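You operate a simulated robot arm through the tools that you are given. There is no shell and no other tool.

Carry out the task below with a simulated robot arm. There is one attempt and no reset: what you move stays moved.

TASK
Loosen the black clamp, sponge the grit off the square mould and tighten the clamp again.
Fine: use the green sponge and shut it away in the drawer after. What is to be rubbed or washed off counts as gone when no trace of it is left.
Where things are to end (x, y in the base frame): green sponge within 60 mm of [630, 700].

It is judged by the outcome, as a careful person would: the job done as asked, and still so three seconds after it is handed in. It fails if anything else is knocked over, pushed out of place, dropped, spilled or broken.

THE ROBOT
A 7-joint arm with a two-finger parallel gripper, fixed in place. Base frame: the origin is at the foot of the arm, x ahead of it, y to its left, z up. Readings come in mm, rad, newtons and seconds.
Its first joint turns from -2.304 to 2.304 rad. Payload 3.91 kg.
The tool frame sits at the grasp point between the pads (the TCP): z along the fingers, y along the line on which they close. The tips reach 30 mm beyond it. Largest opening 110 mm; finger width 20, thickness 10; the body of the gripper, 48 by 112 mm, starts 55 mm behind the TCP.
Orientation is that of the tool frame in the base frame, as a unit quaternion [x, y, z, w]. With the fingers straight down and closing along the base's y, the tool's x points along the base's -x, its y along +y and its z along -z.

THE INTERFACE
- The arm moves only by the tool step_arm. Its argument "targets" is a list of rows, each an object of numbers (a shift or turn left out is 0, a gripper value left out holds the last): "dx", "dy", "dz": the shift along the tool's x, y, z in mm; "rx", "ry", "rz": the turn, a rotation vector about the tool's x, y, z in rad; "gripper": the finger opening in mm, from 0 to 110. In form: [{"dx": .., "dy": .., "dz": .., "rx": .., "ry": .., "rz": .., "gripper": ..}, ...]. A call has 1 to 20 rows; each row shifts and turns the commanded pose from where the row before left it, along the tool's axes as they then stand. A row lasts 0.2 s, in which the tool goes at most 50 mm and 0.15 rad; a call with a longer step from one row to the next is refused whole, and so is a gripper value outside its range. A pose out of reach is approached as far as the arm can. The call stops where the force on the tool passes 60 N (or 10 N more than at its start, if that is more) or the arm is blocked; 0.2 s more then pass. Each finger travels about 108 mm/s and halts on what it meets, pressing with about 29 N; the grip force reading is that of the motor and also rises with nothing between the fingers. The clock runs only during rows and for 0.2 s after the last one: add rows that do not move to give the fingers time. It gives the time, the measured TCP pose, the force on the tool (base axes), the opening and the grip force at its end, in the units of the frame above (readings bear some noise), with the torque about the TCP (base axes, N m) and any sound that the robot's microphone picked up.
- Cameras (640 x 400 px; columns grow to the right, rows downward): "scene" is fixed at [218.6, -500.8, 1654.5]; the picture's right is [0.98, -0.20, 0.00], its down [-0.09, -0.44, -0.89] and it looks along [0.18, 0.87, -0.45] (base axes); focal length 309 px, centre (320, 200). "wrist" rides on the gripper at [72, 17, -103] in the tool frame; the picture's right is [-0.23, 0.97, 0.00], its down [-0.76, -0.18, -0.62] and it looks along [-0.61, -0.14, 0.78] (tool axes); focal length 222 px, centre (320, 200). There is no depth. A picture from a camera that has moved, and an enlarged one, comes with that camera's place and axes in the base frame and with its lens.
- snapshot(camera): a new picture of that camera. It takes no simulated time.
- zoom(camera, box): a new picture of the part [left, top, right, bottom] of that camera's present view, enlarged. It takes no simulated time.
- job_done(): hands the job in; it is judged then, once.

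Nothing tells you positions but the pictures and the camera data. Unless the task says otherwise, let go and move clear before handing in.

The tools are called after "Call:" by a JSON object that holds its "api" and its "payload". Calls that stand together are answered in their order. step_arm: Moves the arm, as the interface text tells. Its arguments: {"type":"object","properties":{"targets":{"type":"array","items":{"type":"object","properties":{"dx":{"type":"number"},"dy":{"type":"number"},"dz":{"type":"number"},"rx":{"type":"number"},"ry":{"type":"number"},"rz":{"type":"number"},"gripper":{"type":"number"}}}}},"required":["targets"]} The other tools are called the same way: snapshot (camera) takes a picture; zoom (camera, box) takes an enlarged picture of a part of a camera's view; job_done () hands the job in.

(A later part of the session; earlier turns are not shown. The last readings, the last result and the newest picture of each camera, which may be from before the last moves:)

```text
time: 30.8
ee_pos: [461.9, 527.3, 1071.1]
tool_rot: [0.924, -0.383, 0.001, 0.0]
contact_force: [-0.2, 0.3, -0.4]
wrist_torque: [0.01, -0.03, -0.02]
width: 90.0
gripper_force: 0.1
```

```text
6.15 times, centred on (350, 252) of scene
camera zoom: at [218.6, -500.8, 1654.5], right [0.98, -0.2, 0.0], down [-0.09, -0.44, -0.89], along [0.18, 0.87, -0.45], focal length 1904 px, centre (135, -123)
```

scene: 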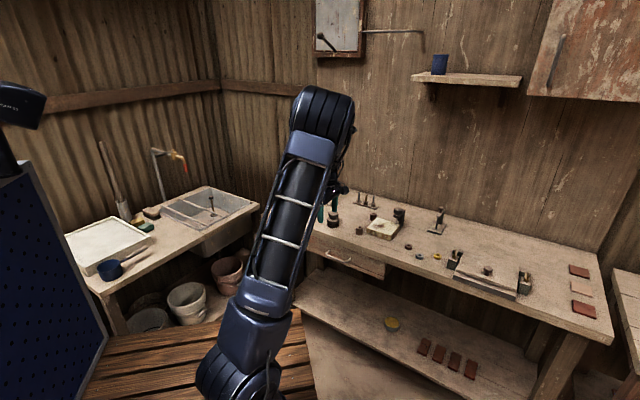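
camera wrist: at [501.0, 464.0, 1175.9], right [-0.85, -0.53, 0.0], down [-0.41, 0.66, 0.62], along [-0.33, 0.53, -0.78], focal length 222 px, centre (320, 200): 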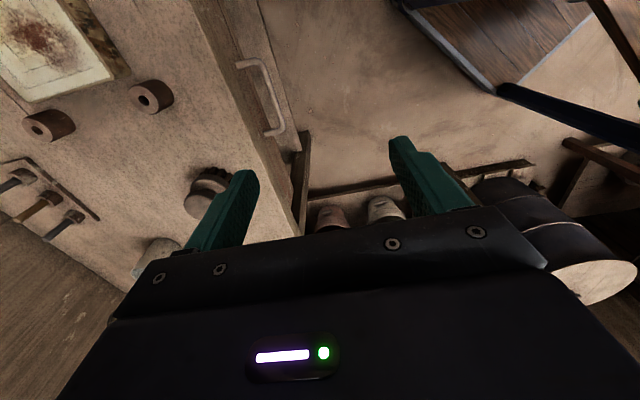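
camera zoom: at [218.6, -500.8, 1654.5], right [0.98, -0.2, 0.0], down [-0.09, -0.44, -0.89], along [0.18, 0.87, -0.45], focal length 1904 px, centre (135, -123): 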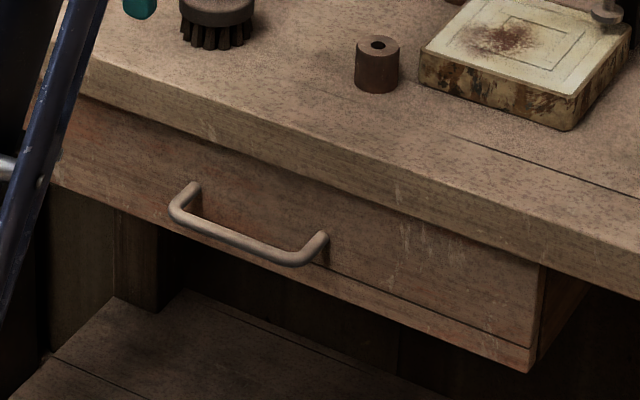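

The handle bar is at about (521, 588, 784), roughly 33 mm in front of the drawer face. I'll tilt the fingers 60° toward it and come in from the front.

Call:
{"api": "step_arm", "payload": {"targets": [{"rx": 0.15}, {"rx": 0.15}, {"rx": 0.15}, {"rx": 0.15}, {"rx": 0.15}, {"rx": 0.15}, {"rx": 0.147}, {"dx": 0}]}}

Call:
{"api": "snapshot", "payload": {"camera": "scene"}}

Call:
{"api": "snapshot", "payload": {"camera": "wrist"}}

```text
time: 32.6
ee_pos: [461.9, 527.3, 1071.5]
tool_rot: [0.8, -0.332, 0.191, -0.462]
contact_force: [0.5, -0.8, 1.5]
wrist_torque: [-0.02, -0.01, 0.03]
width: 89.8
gripper_force: 0.0
```

```text
taken
```

scene: 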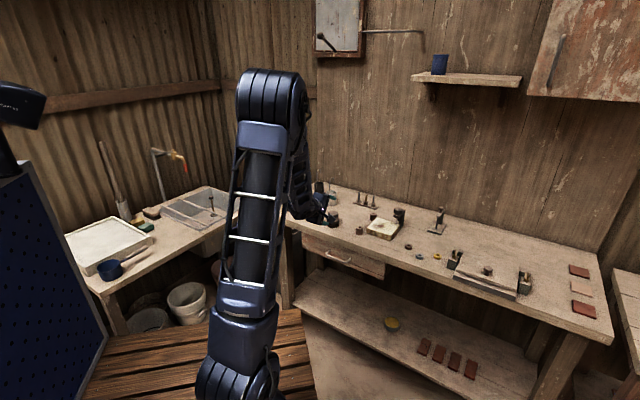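

```text
taken
camera wrist: at [443.3, 406.7, 1109.5], right [-0.5, -0.18, -0.84], down [-0.86, 0.22, 0.47], along [0.1, 0.96, -0.27], focal length 222 px, centre (320, 200)
```

wrist: 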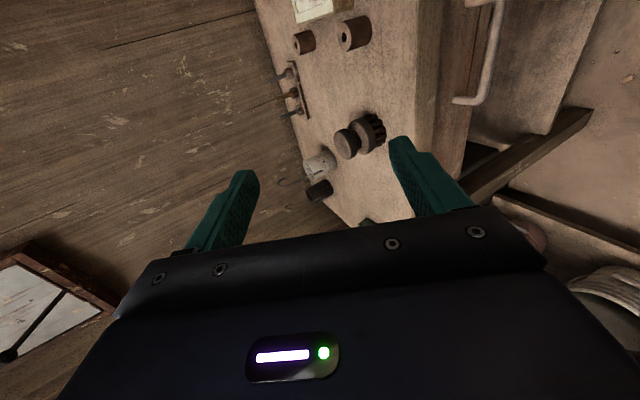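

Call:
{"api": "step_arm", "payload": {"targets": [{"dy": 34.3, "dz": 19.8, "gripper": 60}, {"dy": 34.3, "dz": 19.8, "gripper": 40}, {"dy": 34.3, "dz": 19.8, "gripper": 34}, {"dy": 34.3, "dz": 19.8}, {"dy": 34.3, "dz": 19.8}, {"dy": 34.3, "dz": 19.8}, {"dx": 0}]}}

Call:
{"api": "snapshot", "payload": {"camera": "scene"}}

Call:
{"api": "snapshot", "payload": {"camera": "wrist"}}

```text
time: 34.2
ee_pos: [461.2, 525.9, 833.9]
tool_rot: [0.8, -0.331, 0.192, -0.462]
contact_force: [0.5, -0.1, -0.3]
wrist_torque: [-0.01, -0.01, 0.01]
width: 34.2
gripper_force: 0.1
```

```text
taken
```

scene: 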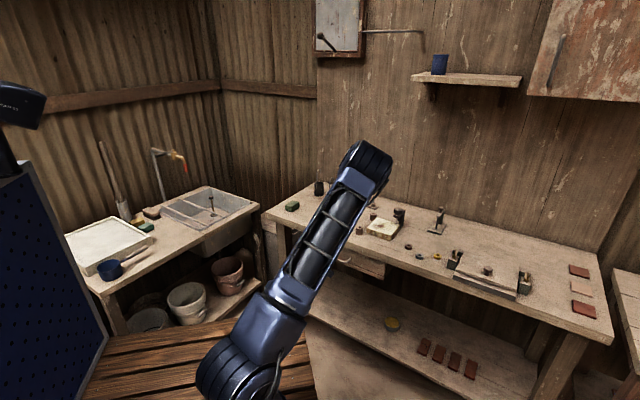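

```text
taken
camera wrist: at [442.8, 406.2, 871.8], right [-0.51, -0.18, -0.84], down [-0.86, 0.22, 0.47], along [0.1, 0.96, -0.27], focal length 222 px, centre (320, 200)
```

wrist: 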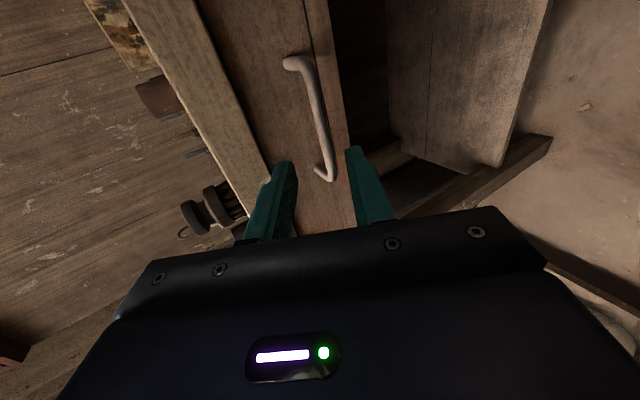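

Call:
{"api": "zoom", "payload": {"camera": "wrist", "box": [220, 30, 420, 240]}}

```text
1.90 times, centred on (320, 135) of wrist
camera zoom: at [442.8, 406.2, 871.8], right [-0.51, -0.18, -0.84], down [-0.86, 0.22, 0.47], along [0.1, 0.96, -0.27], focal length 423 px, centre (320, 324)
```

zoom: 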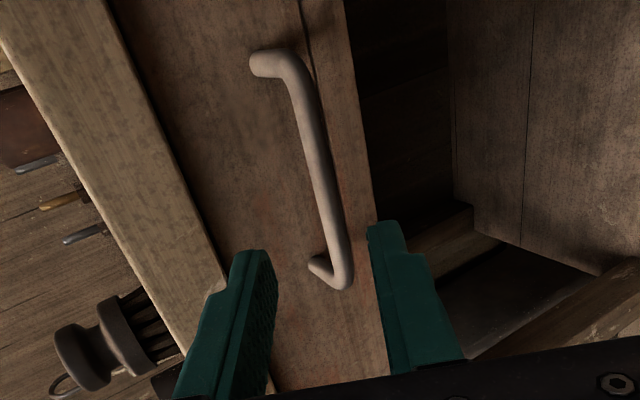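

Call:
{"api": "step_arm", "payload": {"targets": [{"dz": 20, "dy": 1.2}, {"dz": 20}, {"dz": 20}, {"dz": 15}, {"dx": 0}]}}

Call:
{"api": "zoom", "payload": {"camera": "wrist", "box": [220, 30, 420, 240]}}

```text
time: 35.4
ee_pos: [506.7, 572.7, 795.2]
tool_rot: [0.8, -0.332, 0.192, -0.462]
contact_force: [0.2, 0.2, 1.0]
wrist_torque: [-0.01, -0.05, 0.01]
width: 33.9
gripper_force: 0.1
```

```text
1.90 times, centred on (320, 135) of wrist
camera zoom: at [487.6, 452.4, 833.3], right [-0.51, -0.18, -0.84], down [-0.86, 0.22, 0.47], along [0.1, 0.96, -0.27], focal length 423 px, centre (320, 324)
```

zoom: 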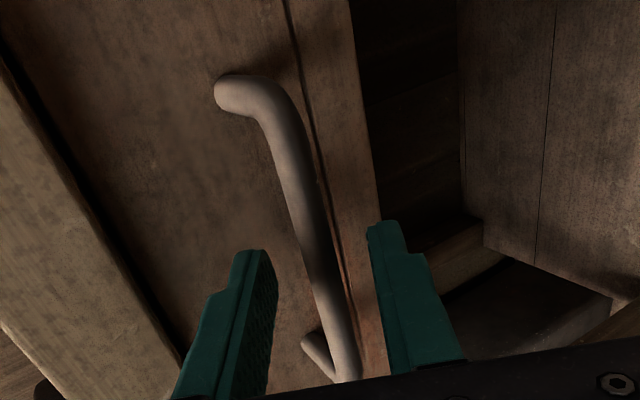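

Call:
{"api": "step_arm", "payload": {"targets": [{"dz": 6}, {"dz": 5}, {"dx": 0}]}}

Call:
{"api": "step_arm", "payload": {"targets": [{"gripper": 20}, {"gripper": 5}, {"gripper": 2}, {"gripper": 2}]}}

Call:
{"api": "zoom", "payload": {"camera": "wrist", "box": [220, 30, 420, 240]}}

```text
time: 36.2
ee_pos: [512.7, 580.6, 791.4]
tool_rot: [0.8, -0.332, 0.191, -0.462]
contact_force: [-0.1, 0.8, -0.8]
wrist_torque: [0.02, -0.04, -0.01]
width: 33.7
gripper_force: 0.1
```

```text
time: 37.2
ee_pos: [512.3, 580.3, 789.9]
tool_rot: [0.8, -0.332, 0.192, -0.461]
contact_force: [-6.0, -6.1, -16.9]
wrist_torque: [0.13, 0.34, -0.22]
width: 10.7
gripper_force: 45.4
```

```text
1.90 times, centred on (320, 135) of wrist
camera zoom: at [494.4, 458.8, 827.6], right [-0.51, -0.19, -0.84], down [-0.86, 0.22, 0.47], along [0.1, 0.96, -0.27], focal length 423 px, centre (320, 324)
```

zoom: 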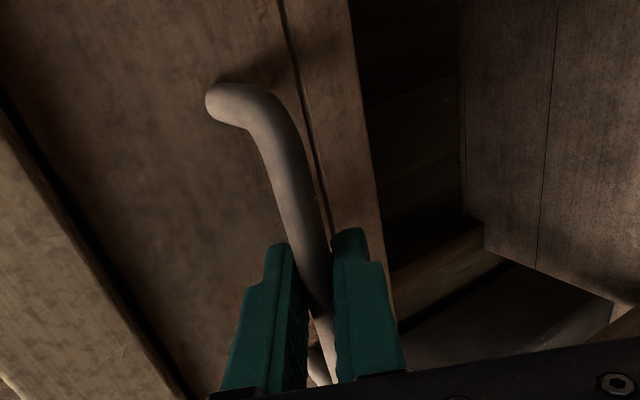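

The handle is gripped, so I'll pull the drawer straight out toward the robot.

Call:
{"api": "step_arm", "payload": {"targets": [{"dy": 0.9, "dz": 0.5}, {"dy": 2.5, "dz": -4.33}, {"dy": 5, "dz": -8.66}, {"dy": 5, "dz": -8.66}, {"dy": 5, "dz": -8.66}, {"dx": 0}]}}

Call:
{"api": "zoom", "payload": {"camera": "scene", "box": [280, 200, 420, 290]}}

```text
time: 38.6
ee_pos: [490.1, 555.8, 790.0]
tool_rot: [0.8, -0.333, 0.192, -0.462]
contact_force: [5.2, -1.0, -10.5]
wrist_torque: [0.27, 0.33, 0.03]
width: 10.9
gripper_force: 44.9
```

```text
4.44 times, centred on (350, 245) of scene
camera zoom: at [218.6, -500.8, 1654.5], right [0.98, -0.2, 0.0], down [-0.09, -0.44, -0.89], along [0.18, 0.87, -0.45], focal length 1375 px, centre (187, 0)
```

zoom: 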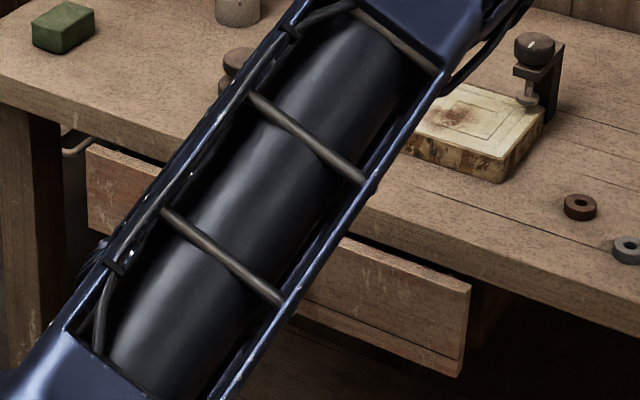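

Call:
{"api": "step_arm", "payload": {"targets": [{"dy": 6.3, "dz": -9.9}, {"dy": 6, "dz": -10.4}, {"dy": 6, "dz": -10.4}, {"dy": 6, "dz": -10.4}, {"dy": 6, "dz": -10.4}, {"dy": 6, "dz": -10.4}, {"dx": 0}]}}

Call:
{"api": "snapshot", "payload": {"camera": "scene"}}

Call:
{"api": "snapshot", "payload": {"camera": "wrist"}}

```text
time: 40.2
ee_pos: [438.2, 503.8, 789.2]
tool_rot: [0.8, -0.331, 0.191, -0.463]
contact_force: [-5.2, 7.2, 27.9]
wrist_torque: [0.4, 0.08, -0.13]
width: 10.6
gripper_force: 44.5
```

```text
taken
```

scene: 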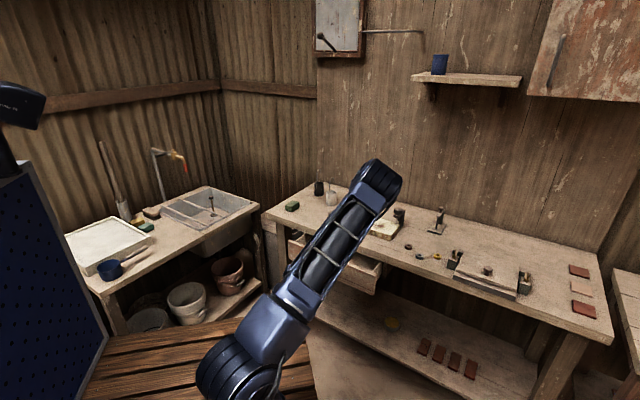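

```text
taken
camera wrist: at [419.1, 383.2, 827.0], right [-0.5, -0.18, -0.84], down [-0.86, 0.22, 0.47], along [0.1, 0.96, -0.27], focal length 222 px, centre (320, 200)
```

wrist: 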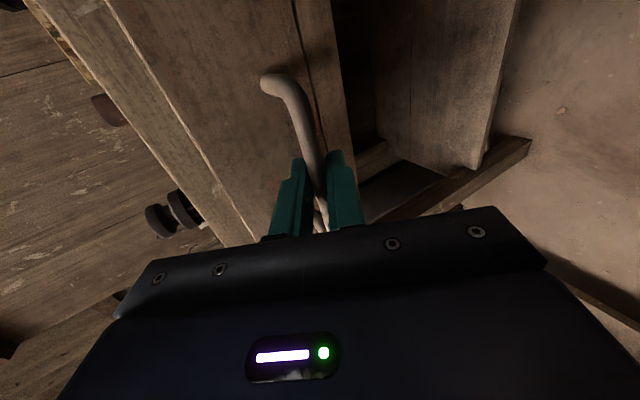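

Call:
{"api": "step_arm", "payload": {"targets": [{"dy": 5.1, "dz": -10.9}, {"dy": 6, "dz": -10.4}, {"dy": 6, "dz": -10.4}, {"dy": 6, "dz": -10.4}, {"dx": 0}]}}

Call:
{"api": "snapshot", "payload": {"camera": "scene"}}

```text
time: 41.4
ee_pos: [403.9, 471.2, 789.4]
tool_rot: [0.8, -0.331, 0.19, -0.462]
contact_force: [-17.2, 16.3, 4.5]
wrist_torque: [0.39, 0.31, 0.03]
width: 10.8
gripper_force: 45.0
```

```text
taken
```

scene: 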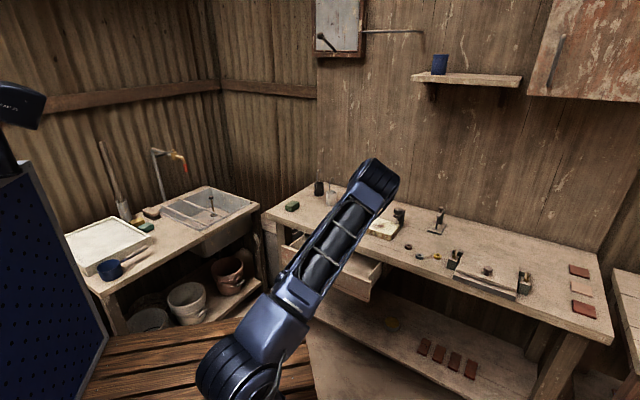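

Call:
{"api": "step_arm", "payload": {"targets": [{"dx": -0.6, "dy": 6, "dz": -10.4}, {"dx": -0.4, "dy": 6, "dz": -10.4}, {"dx": 0}]}}

Call:
{"api": "zoom", "payload": {"camera": "scene", "box": [260, 190, 420, 310]}}

```text
time: 42.2
ee_pos: [387.8, 453.7, 789.6]
tool_rot: [0.8, -0.332, 0.191, -0.461]
contact_force: [-6.5, 8.8, 10.7]
wrist_torque: [0.31, 0.18, -0.03]
width: 10.7
gripper_force: 45.1
```

```text
3.33 times, centred on (340, 250) of scene
camera zoom: at [218.6, -500.8, 1654.5], right [0.98, -0.2, 0.0], down [-0.09, -0.44, -0.89], along [0.18, 0.87, -0.45], focal length 1031 px, centre (253, 33)
```

zoom: 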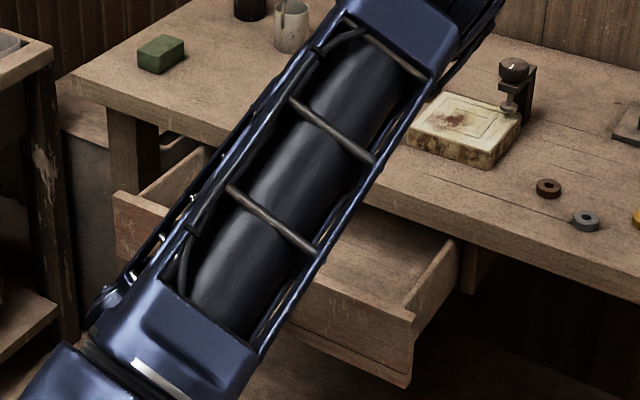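

Call:
{"api": "step_arm", "payload": {"targets": [{"gripper": 30}, {"gripper": 36}, {"dz": -12}, {"dz": -14}, {"dz": -14}, {"dx": 0}]}}

Call:
{"api": "snapshot", "payload": {"camera": "wrist"}}

```text
time: 43.6
ee_pos: [363.1, 429.9, 808.5]
tool_rot: [0.8, -0.331, 0.192, -0.462]
contact_force: [-0.4, 1.2, 0.4]
wrist_torque: [0.0, -0.01, 0.02]
width: 35.8
gripper_force: 0.0
```

```text
taken
camera wrist: at [345.0, 308.6, 847.6], right [-0.51, -0.18, -0.84], down [-0.86, 0.22, 0.47], along [0.1, 0.96, -0.27], focal length 222 px, centre (320, 200)
```

wrist: 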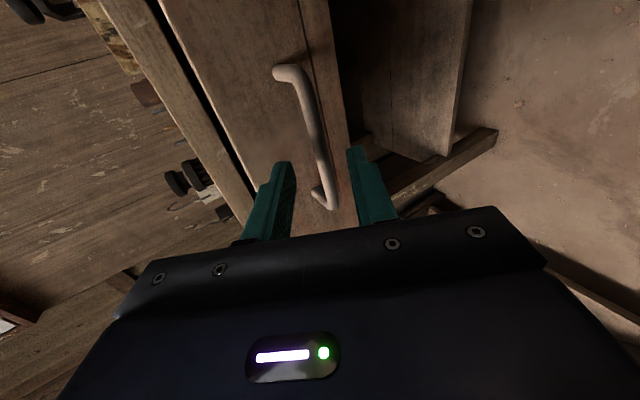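

Call:
{"api": "step_arm", "payload": {"targets": [{"dy": -34.3, "dz": -19.8}, {"dy": -34.3, "dz": -19.8}, {"dy": -34.3, "dz": -19.8}, {"dy": -34.3, "dz": -19.8}, {"dy": -34.3, "dz": -19.8}, {"dy": -34.3, "dz": -19.8}, {"dy": -34.3, "dz": -19.8}, {"rx": -0.15}, {"rx": -0.15}, {"rx": -0.15}, {"rx": -0.15}, {"rx": -0.15}, {"rx": -0.15}, {"rx": -0.147}, {"dx": 0}]}}

Call:
{"api": "snapshot", "payload": {"camera": "wrist"}}

Call:
{"api": "snapshot", "payload": {"camera": "scene"}}

```text
time: 46.8
ee_pos: [362.7, 430.1, 1088.2]
tool_rot: [0.924, -0.383, -0.001, 0.001]
contact_force: [0.8, 0.3, 0.1]
wrist_torque: [0.0, -0.01, -0.01]
width: 36.1
gripper_force: 0.1
```

```text
taken
camera wrist: at [401.7, 366.3, 1191.0], right [-0.85, -0.53, 0.0], down [-0.41, 0.66, 0.62], along [-0.33, 0.53, -0.78], focal length 222 px, centre (320, 200)
```

wrist: 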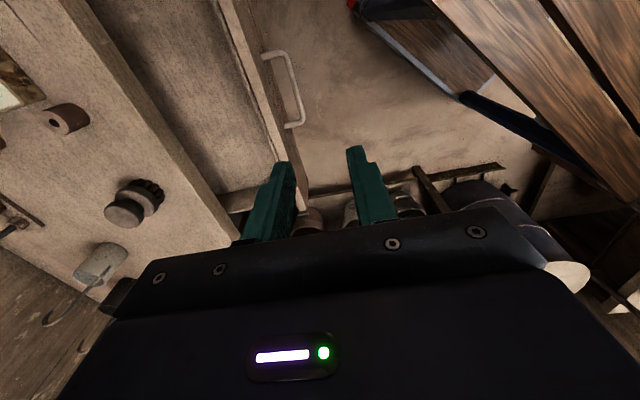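

```text
taken
```

scene: 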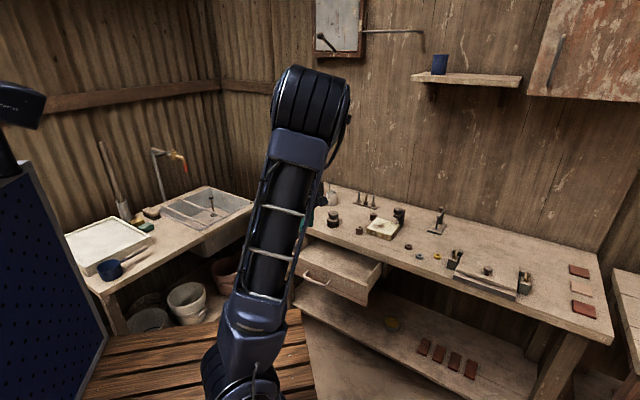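

Call:
{"api": "zoom", "payload": {"camera": "scene", "box": [280, 220, 400, 310]}}

Call:
{"api": "zoom", "payload": {"camera": "wrist", "box": [60, 0, 320, 200]}}

```text
4.44 times, centred on (340, 265) of scene
camera zoom: at [218.6, -500.8, 1654.5], right [0.98, -0.2, 0.0], down [-0.09, -0.44, -0.89], along [0.18, 0.87, -0.45], focal length 1375 px, centre (231, -89)
```

zoom: 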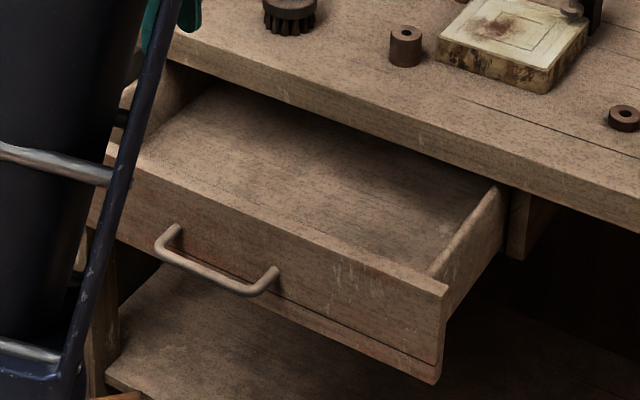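

```text
2.00 times, centred on (190, 100) of wrist
camera zoom: at [401.7, 366.3, 1191.0], right [-0.85, -0.53, 0.0], down [-0.41, 0.66, 0.62], along [-0.33, 0.53, -0.78], focal length 444 px, centre (580, 400)
```

zoom: 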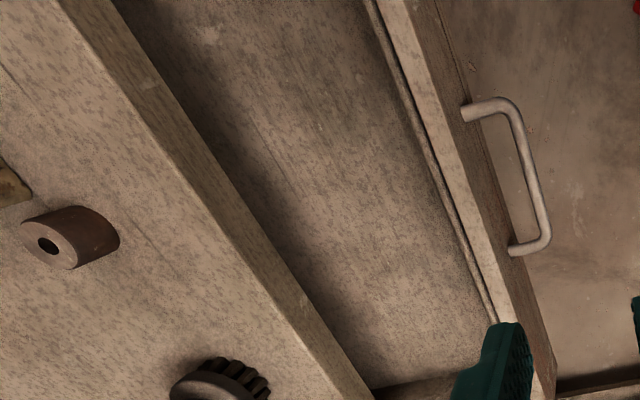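

Call:
{"api": "zoom", "payload": {"camera": "scene", "box": [355, 250, 400, 310]}}

Call:
{"api": "zoom", "payload": {"camera": "wrist", "box": [200, 140, 320, 220]}}

```text
6.67 times, centred on (378, 280) of scene
camera zoom: at [218.6, -500.8, 1654.5], right [0.98, -0.2, 0.0], down [-0.09, -0.44, -0.89], along [0.18, 0.87, -0.45], focal length 2062 px, centre (-63, -333)
```

zoom: 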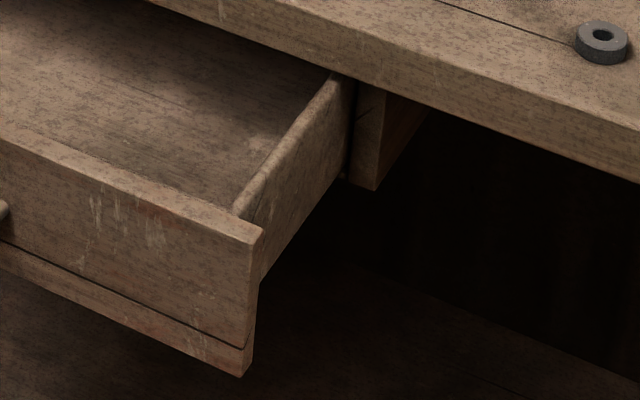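

```text
5.00 times, centred on (260, 180) of wrist
camera zoom: at [401.7, 366.3, 1191.0], right [-0.85, -0.53, 0.0], down [-0.41, 0.66, 0.62], along [-0.33, 0.53, -0.78], focal length 1111 px, centre (620, 300)
```

zoom: 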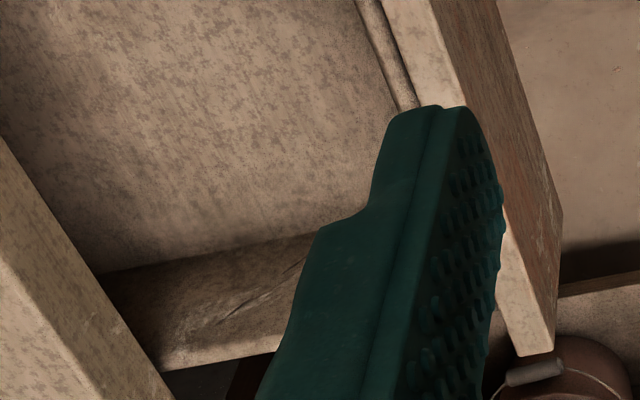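

The drawer is open about 178 mm and looks empty. Its floor is near z 748. Next I'll turn the wrist so the jaws close along the bench's length and move to the green sponge near (364, 908).

Call:
{"api": "step_arm", "payload": {"targets": [{"rz": 0.145, "gripper": 80}, {"rz": 0.145}, {"rz": 0.145}, {"rz": 0.145}, {"rz": 0.145}, {"rz": 0.145}, {"rz": 0.145}, {"rz": 0.145}, {"rz": 0.145}, {"rz": 0.145}, {"rz": 0.121}, {"dx": 0}]}}

Call:
{"api": "step_arm", "payload": {"targets": [{"dx": -28, "dy": 28}, {"dx": -28, "dy": 28}, {"dx": -28, "dy": 28}, {"dx": -28, "dy": 28}, {"dx": -28, "dy": 28}, {"dx": -28, "dy": 28}, {"dx": -28, "dy": 28}, {"dx": -28, "dy": 28}, {"dx": -28, "dy": 28}, {"dx": -28, "dy": 28}, {"dx": -28, "dy": 28}, {"dx": 0}]}}

Call:
{"api": "snapshot", "payload": {"camera": "wrist"}}

Call:
{"api": "snapshot", "payload": {"camera": "scene"}}

```text
time: 49.4
ee_pos: [362.6, 429.7, 1088.4]
tool_rot: [-0.382, 0.924, 0.0, 0.001]
contact_force: [0.6, 0.1, 0.2]
wrist_torque: [-0.03, 0.0, 0.0]
width: 80.0
gripper_force: 0.1
```

```text
time: 52.0
ee_pos: [364.6, 867.4, 1087.8]
tool_rot: [-0.383, 0.924, 0.001, -0.001]
contact_force: [0.0, 0.2, 0.2]
wrist_torque: [0.02, 0.01, 0.0]
width: 79.9
gripper_force: 0.1
```

```text
taken
camera wrist: at [300.8, 828.3, 1191.4], right [-0.53, 0.85, 0.0], down [0.66, 0.41, 0.62], along [0.53, 0.33, -0.78], focal length 222 px, centre (320, 200)
```

wrist: 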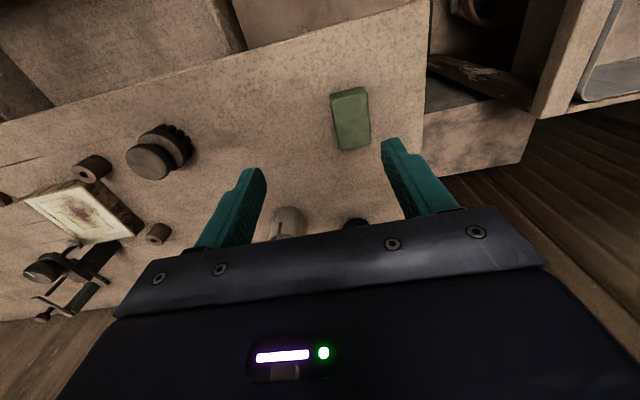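

```text
taken
```

scene: 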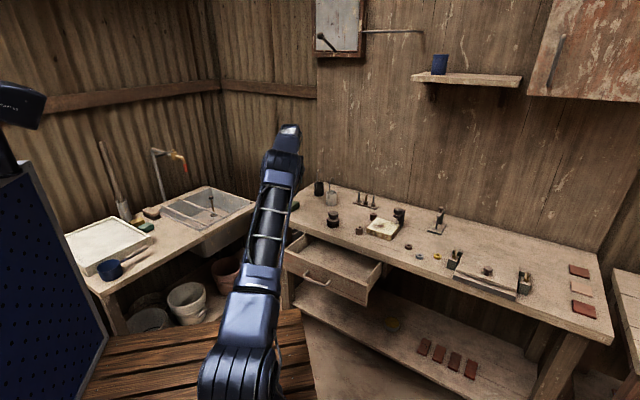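

Call:
{"api": "zoom", "payload": {"camera": "wrist", "box": [300, 70, 400, 170]}}

```text
4.00 times, centred on (350, 120) of wrist
camera zoom: at [300.8, 828.3, 1191.4], right [-0.53, 0.85, 0.0], down [0.66, 0.41, 0.62], along [0.53, 0.33, -0.78], focal length 888 px, centre (200, 520)
```

zoom: 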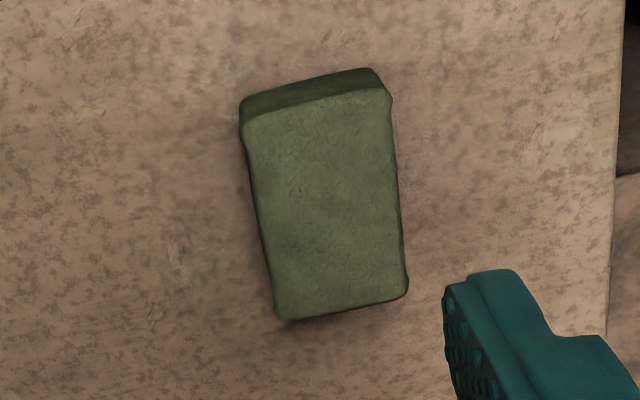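

Call:
{"api": "step_arm", "payload": {"targets": [{"dx": -16, "dy": 17}, {"dx": -16.3, "dy": 17.3}, {"dz": 32}, {"dz": 32}, {"dz": 32}, {"dz": 20}, {"dx": 0}]}}

Call:
{"api": "zoom", "payload": {"camera": "wrist", "box": [200, 80, 480, 255]}}

Call:
{"api": "zoom", "payload": {"camera": "scene", "box": [260, 160, 340, 220]}}

```text
time: 53.6
ee_pos: [360.9, 906.8, 969.3]
tool_rot: [-0.383, 0.924, 0.0, 0.0]
contact_force: [0.2, 0.4, -0.1]
wrist_torque: [0.01, 0.01, 0.01]
width: 80.0
gripper_force: 0.1
out of reach, approached as far as the arm can: row 2
```

```text
2.29 times, centred on (340, 168) of wrist
camera zoom: at [297.4, 867.5, 1073.3], right [-0.53, 0.85, 0.0], down [0.66, 0.41, 0.62], along [0.53, 0.33, -0.78], focal length 508 px, centre (274, 274)
```

zoom: 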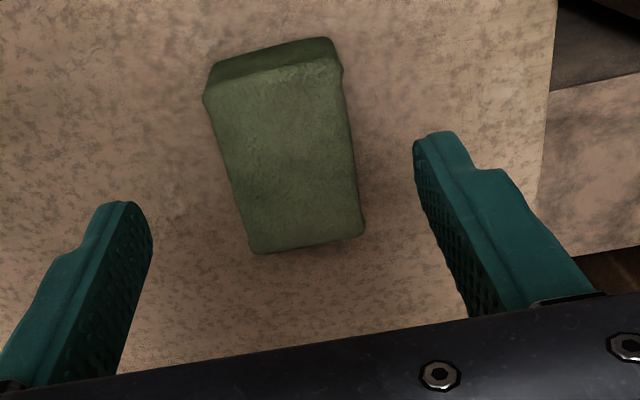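

```text
6.67 times, centred on (300, 190) of scene
camera zoom: at [218.6, -500.8, 1654.5], right [0.98, -0.2, 0.0], down [-0.09, -0.44, -0.89], along [0.18, 0.87, -0.45], focal length 2062 px, centre (453, 267)
```

zoom: 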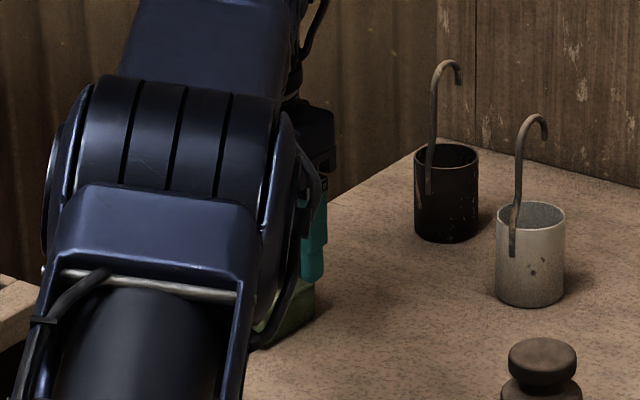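

Call:
{"api": "step_arm", "payload": {"targets": [{"dx": -7.3, "dy": 5}, {"dz": 15}, {"dz": 15}, {"dz": 8}, {"dx": 0}]}}

Call:
{"api": "zoom", "payload": {"camera": "wrist", "box": [200, 80, 480, 255]}}

```text
time: 54.8
ee_pos: [362.7, 917.4, 931.3]
tool_rot: [-0.383, 0.924, 0.0, 0.0]
contact_force: [0.1, -0.1, -0.4]
wrist_torque: [-0.02, -0.02, -0.02]
width: 80.1
gripper_force: 0.0
```

```text
2.29 times, centred on (340, 168) of wrist
camera zoom: at [298.6, 877.0, 1036.1], right [-0.53, 0.85, 0.0], down [0.66, 0.41, 0.62], along [0.53, 0.33, -0.78], focal length 508 px, centre (274, 274)
```

zoom: 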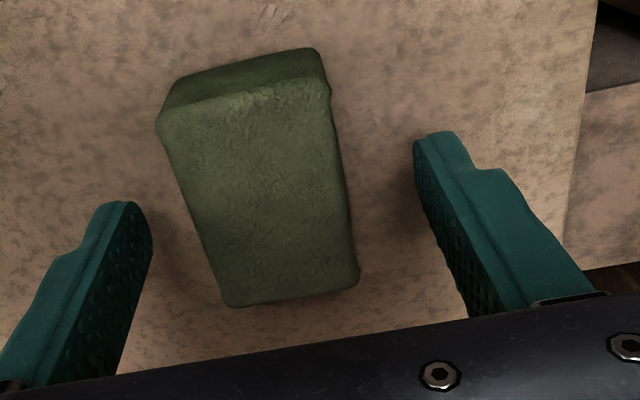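

Call:
{"api": "step_arm", "payload": {"targets": [{"gripper": 60}, {"gripper": 46}, {"gripper": 36}, {"gripper": 30}, {"gripper": 30}]}}

Call:
{"api": "zoom", "payload": {"camera": "wrist", "box": [200, 80, 480, 255]}}

```text
time: 56.0
ee_pos: [362.3, 916.4, 931.3]
tool_rot: [-0.383, 0.924, 0.0, 0.0]
contact_force: [0.8, 0.6, 0.6]
wrist_torque: [0.01, 0.0, 0.01]
width: 44.7
gripper_force: 28.6
```

```text
2.29 times, centred on (340, 168) of wrist
camera zoom: at [298.7, 877.0, 1036.4], right [-0.53, 0.85, 0.0], down [0.66, 0.41, 0.62], along [0.53, 0.33, -0.78], focal length 508 px, centre (274, 274)
```

zoom: 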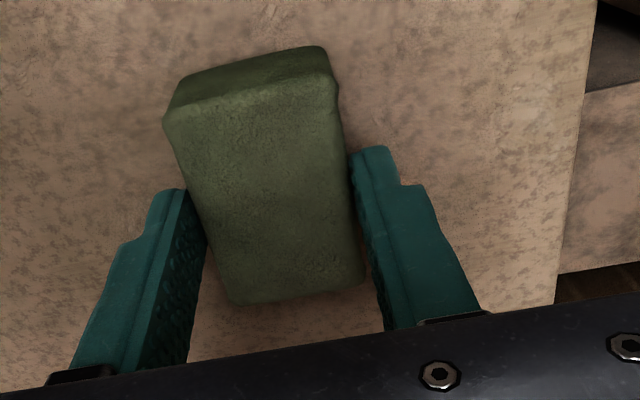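

Call:
{"api": "step_arm", "payload": {"targets": [{"dz": -10}, {"dz": -20}, {"dz": -20}, {"dx": 0}]}}

Call:
{"api": "zoom", "payload": {"camera": "wrist", "box": [200, 80, 480, 255]}}

Call:
{"api": "zoom", "payload": {"camera": "scene", "box": [260, 160, 340, 220]}}

```text
time: 57.0
ee_pos: [362.1, 917.0, 982.7]
tool_rot: [-0.382, 0.924, 0.0, 0.0]
contact_force: [-0.2, 0.4, -0.5]
wrist_torque: [0.0, 0.01, -0.01]
width: 44.9
gripper_force: 29.3
```

```text
2.29 times, centred on (340, 168) of wrist
camera zoom: at [298.1, 876.6, 1086.2], right [-0.53, 0.85, 0.0], down [0.66, 0.41, 0.62], along [0.53, 0.33, -0.78], focal length 508 px, centre (274, 274)
```

zoom: 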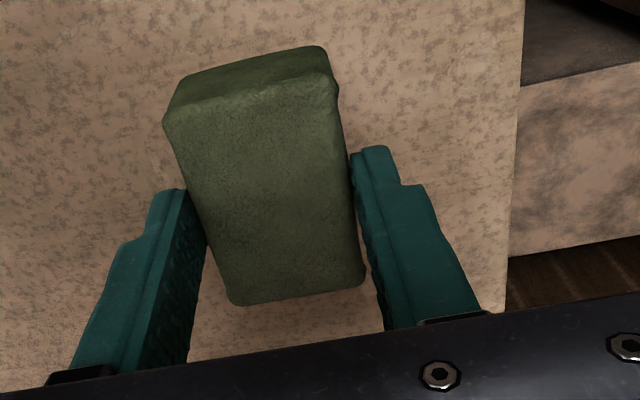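

```text
6.67 times, centred on (300, 190) of scene
camera zoom: at [218.6, -500.8, 1654.5], right [0.98, -0.2, 0.0], down [-0.09, -0.44, -0.89], along [0.18, 0.87, -0.45], focal length 2062 px, centre (453, 267)
```

zoom: 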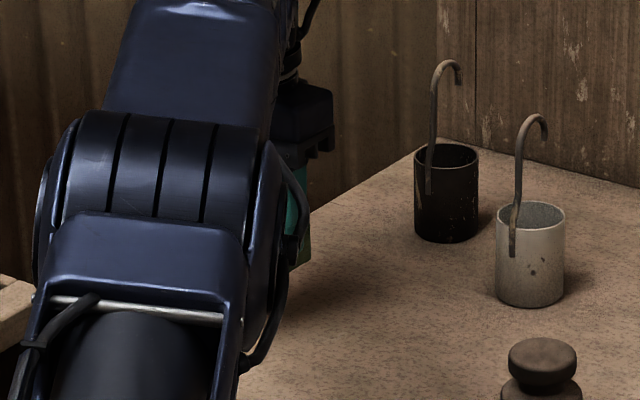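

The sponge is held securely. I'll carry it high along the bench to above the mould.

Call:
{"api": "step_arm", "payload": {"targets": [{"dx": 20, "dz": -30}, {"dx": 20, "dz": -30}, {"dx": -6.5, "dy": -38.9}, {"dx": -6.5, "dy": -38.9}, {"dx": -6.5, "dy": -38.9}, {"dx": -6.5, "dy": -38.9}, {"dx": -6.5, "dy": -38.9}, {"dx": -6.5, "dy": -38.9}, {"dx": -6.5, "dy": -38.9}, {"dx": -6.5, "dy": -38.9}, {"dx": -6.5, "dy": -38.9}, {"dx": -6.5, "dy": -38.9}, {"dx": -6.5, "dy": -38.9}, {"dx": -6.5, "dy": -38.9}, {"dx": 0}]}}

Call:
{"api": "snapshot", "payload": {"camera": "wrist"}}

Call:
{"api": "zoom", "payload": {"camera": "scene", "box": [340, 170, 440, 245]}}

```text
time: 60.2
ee_pos: [719.4, 612.4, 1040.8]
tool_rot: [-0.382, 0.924, 0.0, 0.0]
contact_force: [-0.2, -0.6, -2.0]
wrist_torque: [-0.04, -0.02, 0.01]
width: 45.1
gripper_force: 29.3
```

```text
taken
camera wrist: at [655.4, 573.7, 1145.3], right [-0.53, 0.85, 0.0], down [0.66, 0.41, 0.62], along [0.53, 0.33, -0.78], focal length 222 px, centre (320, 200)
```

wrist: 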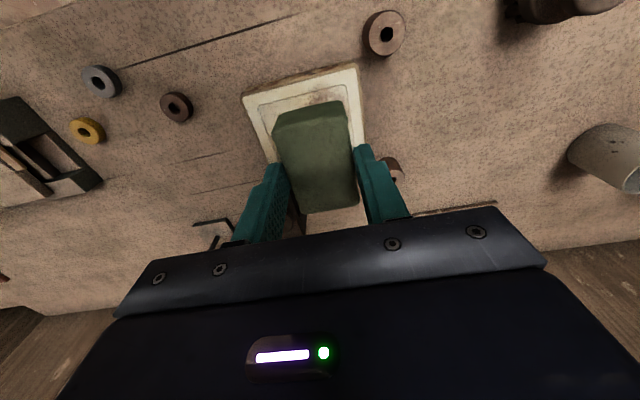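

```text
5.33 times, centred on (390, 208) of scene
camera zoom: at [218.6, -500.8, 1654.5], right [0.98, -0.2, 0.0], down [-0.09, -0.44, -0.89], along [0.18, 0.87, -0.45], focal length 1650 px, centre (-53, 160)
```

zoom: 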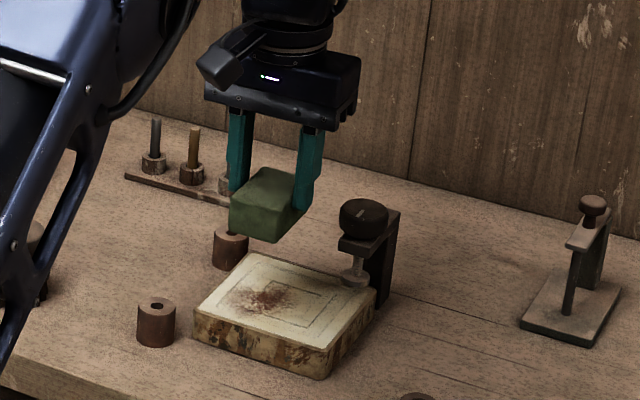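

Call:
{"api": "step_arm", "payload": {"targets": [{"dz": 25}, {"dz": 25}, {"dz": 20}, {"dz": 5}, {"dx": 0}]}}

Call:
{"api": "zoom", "payload": {"camera": "scene", "box": [360, 180, 430, 240]}}

Call:
{"api": "snapshot", "payload": {"camera": "wrist"}}

```text
time: 61.4
ee_pos: [718.7, 614.3, 965.6]
tool_rot: [-0.383, 0.924, 0.001, -0.001]
contact_force: [0.2, -0.1, -0.4]
wrist_torque: [-0.01, 0.02, 0.0]
width: 44.7
gripper_force: 29.2
```

```text
6.67 times, centred on (395, 210) of scene
camera zoom: at [218.6, -500.8, 1654.5], right [0.98, -0.2, 0.0], down [-0.09, -0.44, -0.89], along [0.18, 0.87, -0.45], focal length 2062 px, centre (-180, 133)
```

zoom: 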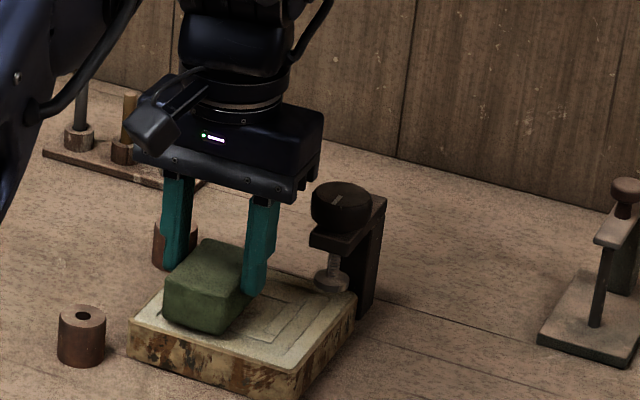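

```text
taken
camera wrist: at [654.9, 574.1, 1070.6], right [-0.53, 0.85, 0.0], down [0.66, 0.41, 0.62], along [0.53, 0.33, -0.78], focal length 222 px, centre (320, 200)
```

wrist: 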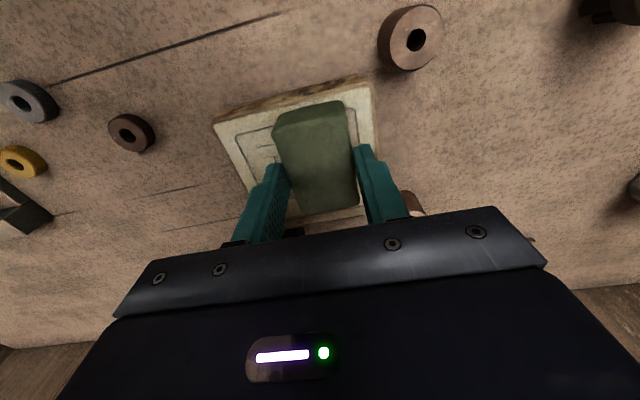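

Call:
{"api": "step_arm", "payload": {"targets": [{"dz": 3}, {"dz": 3}, {"dz": 2}, {"dx": 0}]}}

```text
time: 62.4
ee_pos: [718.9, 612.9, 960.9]
tool_rot: [-0.383, 0.924, 0.001, 0.002]
contact_force: [1.5, -1.0, 30.2]
wrist_torque: [-0.22, 0.03, 0.01]
width: 44.7
gripper_force: 28.9
```

Call:
{"api": "step_arm", "payload": {"targets": [{"dz": -2.3}, {"dx": 0}]}}

Call:
{"api": "zoom", "payload": {"camera": "wrist", "box": [200, 80, 480, 255]}}

```text
time: 63.0
ee_pos: [718.0, 614.4, 961.2]
tool_rot: [-0.382, 0.924, 0.0, 0.001]
contact_force: [3.0, 6.1, 20.3]
wrist_torque: [0.31, -0.24, 0.01]
width: 44.7
gripper_force: 28.4
```

```text
2.29 times, centred on (340, 168) of wrist
camera zoom: at [654.8, 573.8, 1065.9], right [-0.53, 0.85, 0.0], down [0.66, 0.41, 0.62], along [0.53, 0.33, -0.78], focal length 508 px, centre (274, 274)
```

zoom: 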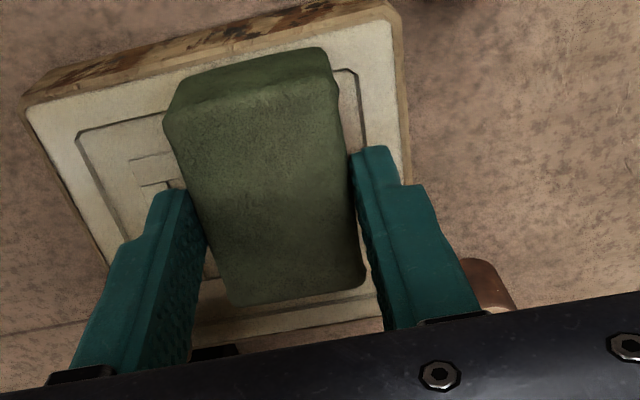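

Call:
{"api": "step_arm", "payload": {"targets": [{"dz": -2}, {"dy": -5}, {"dy": -8}, {"dy": 10}, {"dy": 10}, {"dy": 6}, {"dy": -10}, {"dx": 0}]}}

Call:
{"api": "zoom", "payload": {"camera": "wrist", "box": [200, 80, 480, 255]}}

```text
time: 64.8
ee_pos: [717.2, 615.7, 963.4]
tool_rot: [-0.382, 0.924, 0.0, 0.001]
contact_force: [0.4, 0.0, -0.8]
wrist_torque: [-0.03, -0.02, -0.03]
width: 44.8
gripper_force: 27.8
```

```text
2.29 times, centred on (340, 168) of wrist
camera zoom: at [653.1, 575.7, 1067.3], right [-0.53, 0.85, 0.0], down [0.66, 0.41, 0.62], along [0.53, 0.33, -0.78], focal length 508 px, centre (274, 274)
```

zoom: 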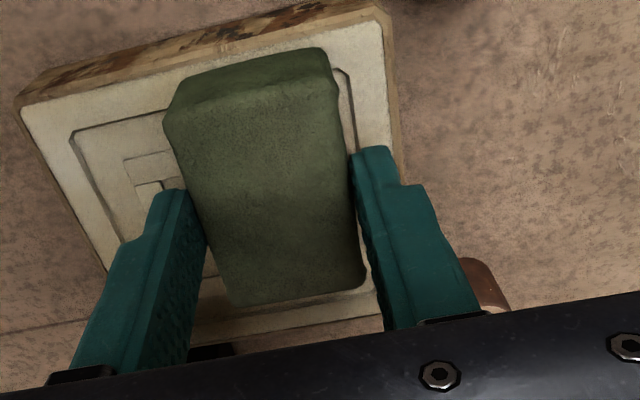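

Call:
{"api": "step_arm", "payload": {"targets": [{"dz": 1.2}, {"dy": -8}, {"dy": -8}, {"dy": 10}, {"dy": 10}, {"dx": 0}]}}

Call:
{"api": "zoom", "payload": {"camera": "scene", "box": [360, 180, 430, 240]}}

```text
time: 66.2
ee_pos: [712.5, 619.0, 961.8]
tool_rot: [-0.382, 0.924, -0.001, 0.001]
contact_force: [-0.8, 0.8, 0.2]
wrist_torque: [-0.01, 0.05, 0.01]
width: 44.4
gripper_force: 29.2
```

```text
6.67 times, centred on (395, 210) of scene
camera zoom: at [218.6, -500.8, 1654.5], right [0.98, -0.2, 0.0], down [-0.09, -0.44, -0.89], along [0.18, 0.87, -0.45], focal length 2062 px, centre (-180, 133)
```

zoom: 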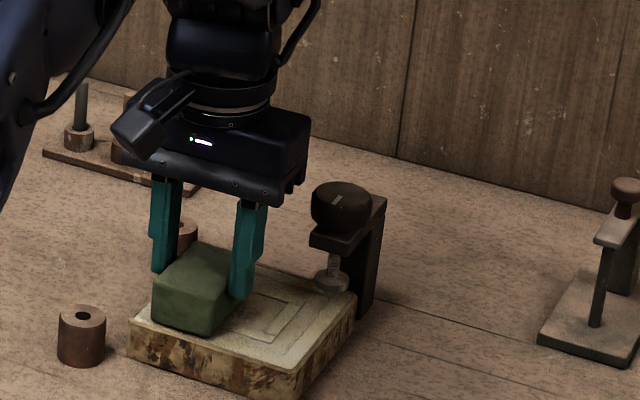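

Call:
{"api": "step_arm", "payload": {"targets": [{"dz": 1.5}, {"dx": 0}]}}

Call:
{"api": "step_arm", "payload": {"targets": [{"dz": 1}, {"dx": 0}]}}

```text
time: 66.8
ee_pos: [713.0, 617.1, 961.2]
tool_rot: [-0.383, 0.924, 0.0, 0.001]
contact_force: [-0.6, 0.2, 12.0]
wrist_torque: [-0.12, 0.09, 0.03]
width: 44.7
gripper_force: 29.0
```

```text
time: 67.4
ee_pos: [712.7, 618.2, 961.0]
tool_rot: [-0.383, 0.924, 0.001, 0.001]
contact_force: [-2.0, 3.4, 28.2]
wrist_torque: [0.02, 0.14, 0.05]
width: 44.7
gripper_force: 28.6
```

Call:
{"api": "step_arm", "payload": {"targets": [{"dz": -0.8}, {"dy": -10}, {"dy": -10}, {"dy": -10}, {"dy": 11}, {"dy": 11}, {"dy": 11}, {"dy": 11}, {"dx": 0}]}}

Call:
{"api": "zoom", "payload": {"camera": "scene", "box": [360, 180, 430, 240]}}

Call:
{"api": "zoom", "payload": {"camera": "wrist", "box": [180, 60, 480, 250]}}

```text
time: 69.4
ee_pos: [703.9, 626.4, 962.1]
tool_rot: [-0.382, 0.924, -0.001, 0.0]
contact_force: [12.3, -9.7, 25.7]
wrist_torque: [-0.46, -0.61, -0.04]
width: 44.8
gripper_force: 28.7
```

```text
6.67 times, centred on (395, 210) of scene
camera zoom: at [218.6, -500.8, 1654.5], right [0.98, -0.2, 0.0], down [-0.09, -0.44, -0.89], along [0.18, 0.87, -0.45], focal length 2062 px, centre (-180, 133)
```

zoom: 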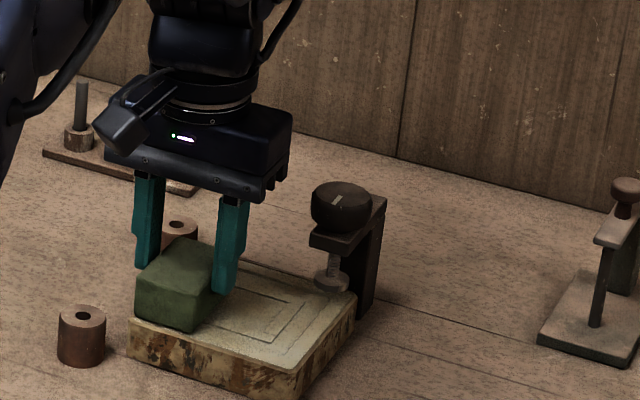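

```text
2.11 times, centred on (330, 155) of wrist
camera zoom: at [639.9, 587.3, 1065.4], right [-0.53, 0.85, 0.0], down [0.66, 0.41, 0.62], along [0.53, 0.33, -0.78], focal length 468 px, centre (299, 295)
```

zoom: 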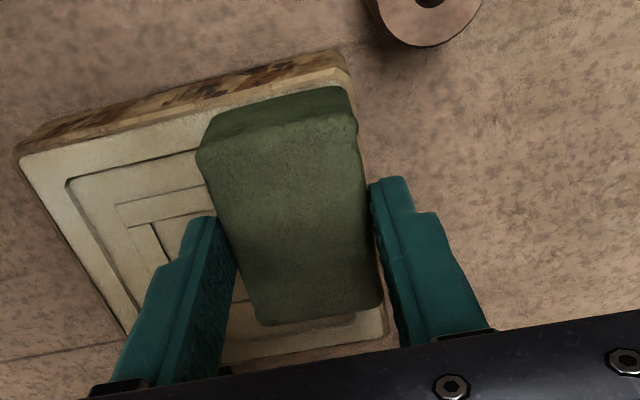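

The exposed part of the mould already looks clean and the mould hasn't shifted. I'll keep rubbing to cover the rest of the stain.

Call:
{"api": "step_arm", "payload": {"targets": [{"dz": -0.6}, {"dx": -12}, {"dy": -11}, {"dy": -11}, {"dy": -11}, {"dy": -9}, {"dx": 12}, {"dx": 11}, {"dy": 11}, {"dy": 11}, {"dy": 11}, {"dy": 9}, {"dx": -12}, {"dx": 0}]}}

Call:
{"api": "zoom", "payload": {"camera": "scene", "box": [360, 180, 430, 240]}}

```text
time: 72.4
ee_pos: [704.6, 628.7, 962.3]
tool_rot: [-0.383, 0.924, 0.0, 0.0]
contact_force: [-0.8, -0.1, -0.2]
wrist_torque: [-0.01, 0.0, 0.04]
width: 44.5
gripper_force: 28.7
```

```text
6.67 times, centred on (395, 210) of scene
camera zoom: at [218.6, -500.8, 1654.5], right [0.98, -0.2, 0.0], down [-0.09, -0.44, -0.89], along [0.18, 0.87, -0.45], focal length 2062 px, centre (-180, 133)
```

zoom: 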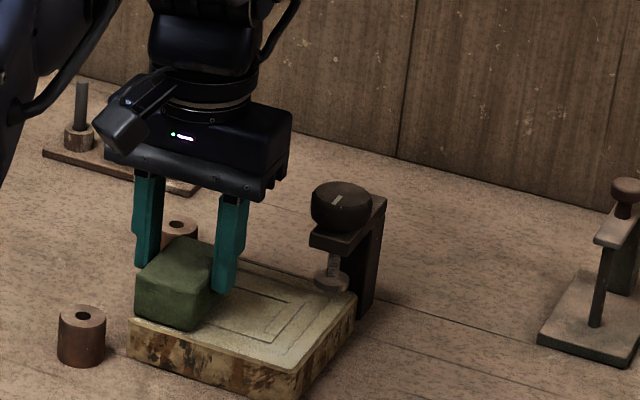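

Call:
{"api": "step_arm", "payload": {"targets": [{"dz": -20}, {"dz": -30}, {"dz": -30}, {"dx": 0}]}}

Call:
{"api": "zoom", "payload": {"camera": "scene", "box": [360, 195, 420, 245]}}

Call:
{"api": "snapshot", "payload": {"camera": "wrist"}}

```text
time: 73.4
ee_pos: [704.7, 627.8, 1041.8]
tool_rot: [-0.382, 0.924, 0.0, 0.0]
contact_force: [-0.2, 0.3, 0.5]
wrist_torque: [0.0, -0.01, -0.03]
width: 44.6
gripper_force: 28.8
```

```text
8.00 times, centred on (390, 220) of scene
camera zoom: at [218.6, -500.8, 1654.5], right [0.98, -0.2, 0.0], down [-0.09, -0.44, -0.89], along [0.18, 0.87, -0.45], focal length 2475 px, centre (-240, 40)
```

zoom: 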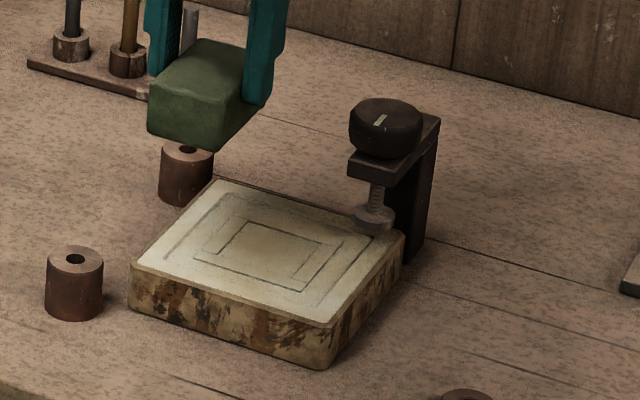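

```text
taken
camera wrist: at [640.2, 588.4, 1146.1], right [-0.53, 0.85, 0.0], down [0.66, 0.41, 0.62], along [0.53, 0.33, -0.78], focal length 222 px, centre (320, 200)
```

wrist: 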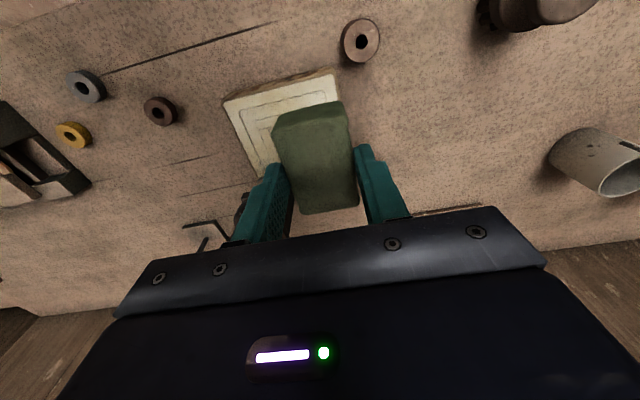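

Call:
{"api": "zoom", "payload": {"camera": "scene", "box": [374, 214, 412, 240]}}

Call:
{"api": "step_arm", "payload": {"targets": [{"dy": 35}, {"dy": 35}, {"dy": 30}, {"dx": 0}]}}

Call:
{"api": "zoom", "payload": {"camera": "wrist", "box": [100, 50, 300, 200]}}

```text
15.38 times, centred on (393, 227) of scene
camera zoom: at [218.6, -500.8, 1654.5], right [0.98, -0.2, 0.0], down [-0.09, -0.44, -0.89], along [0.18, 0.87, -0.45], focal length 4759 px, centre (-803, -215)
```

zoom: 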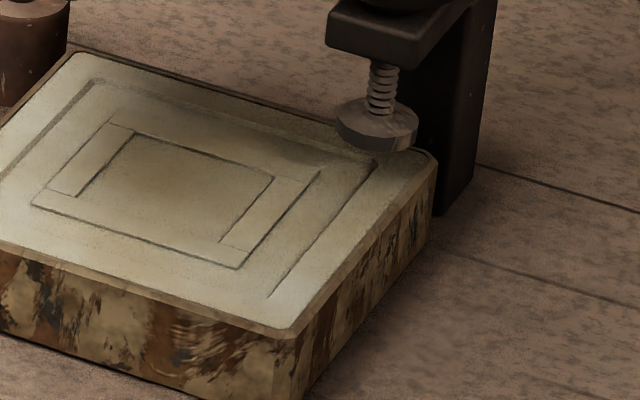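

```text
time: 74.4
ee_pos: [631.0, 699.4, 1042.1]
tool_rot: [-0.383, 0.924, 0.0, 0.0]
contact_force: [0.4, -0.7, 0.3]
wrist_torque: [0.01, -0.03, -0.02]
width: 44.7
gripper_force: 28.8
```

```text
2.67 times, centred on (200, 125) of wrist
camera zoom: at [568.3, 660.0, 1147.9], right [-0.53, 0.85, 0.0], down [0.66, 0.41, 0.62], along [0.53, 0.33, -0.78], focal length 592 px, centre (640, 400)
```

zoom: 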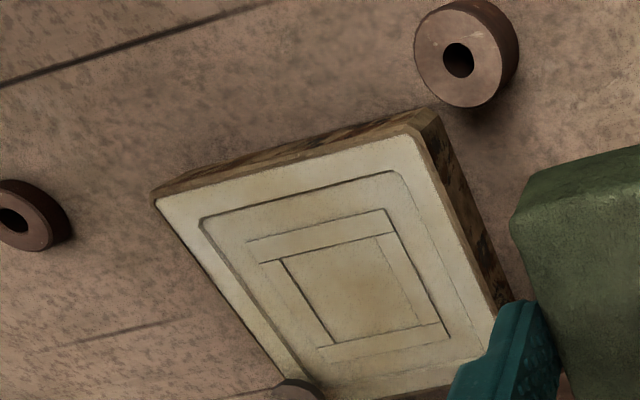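

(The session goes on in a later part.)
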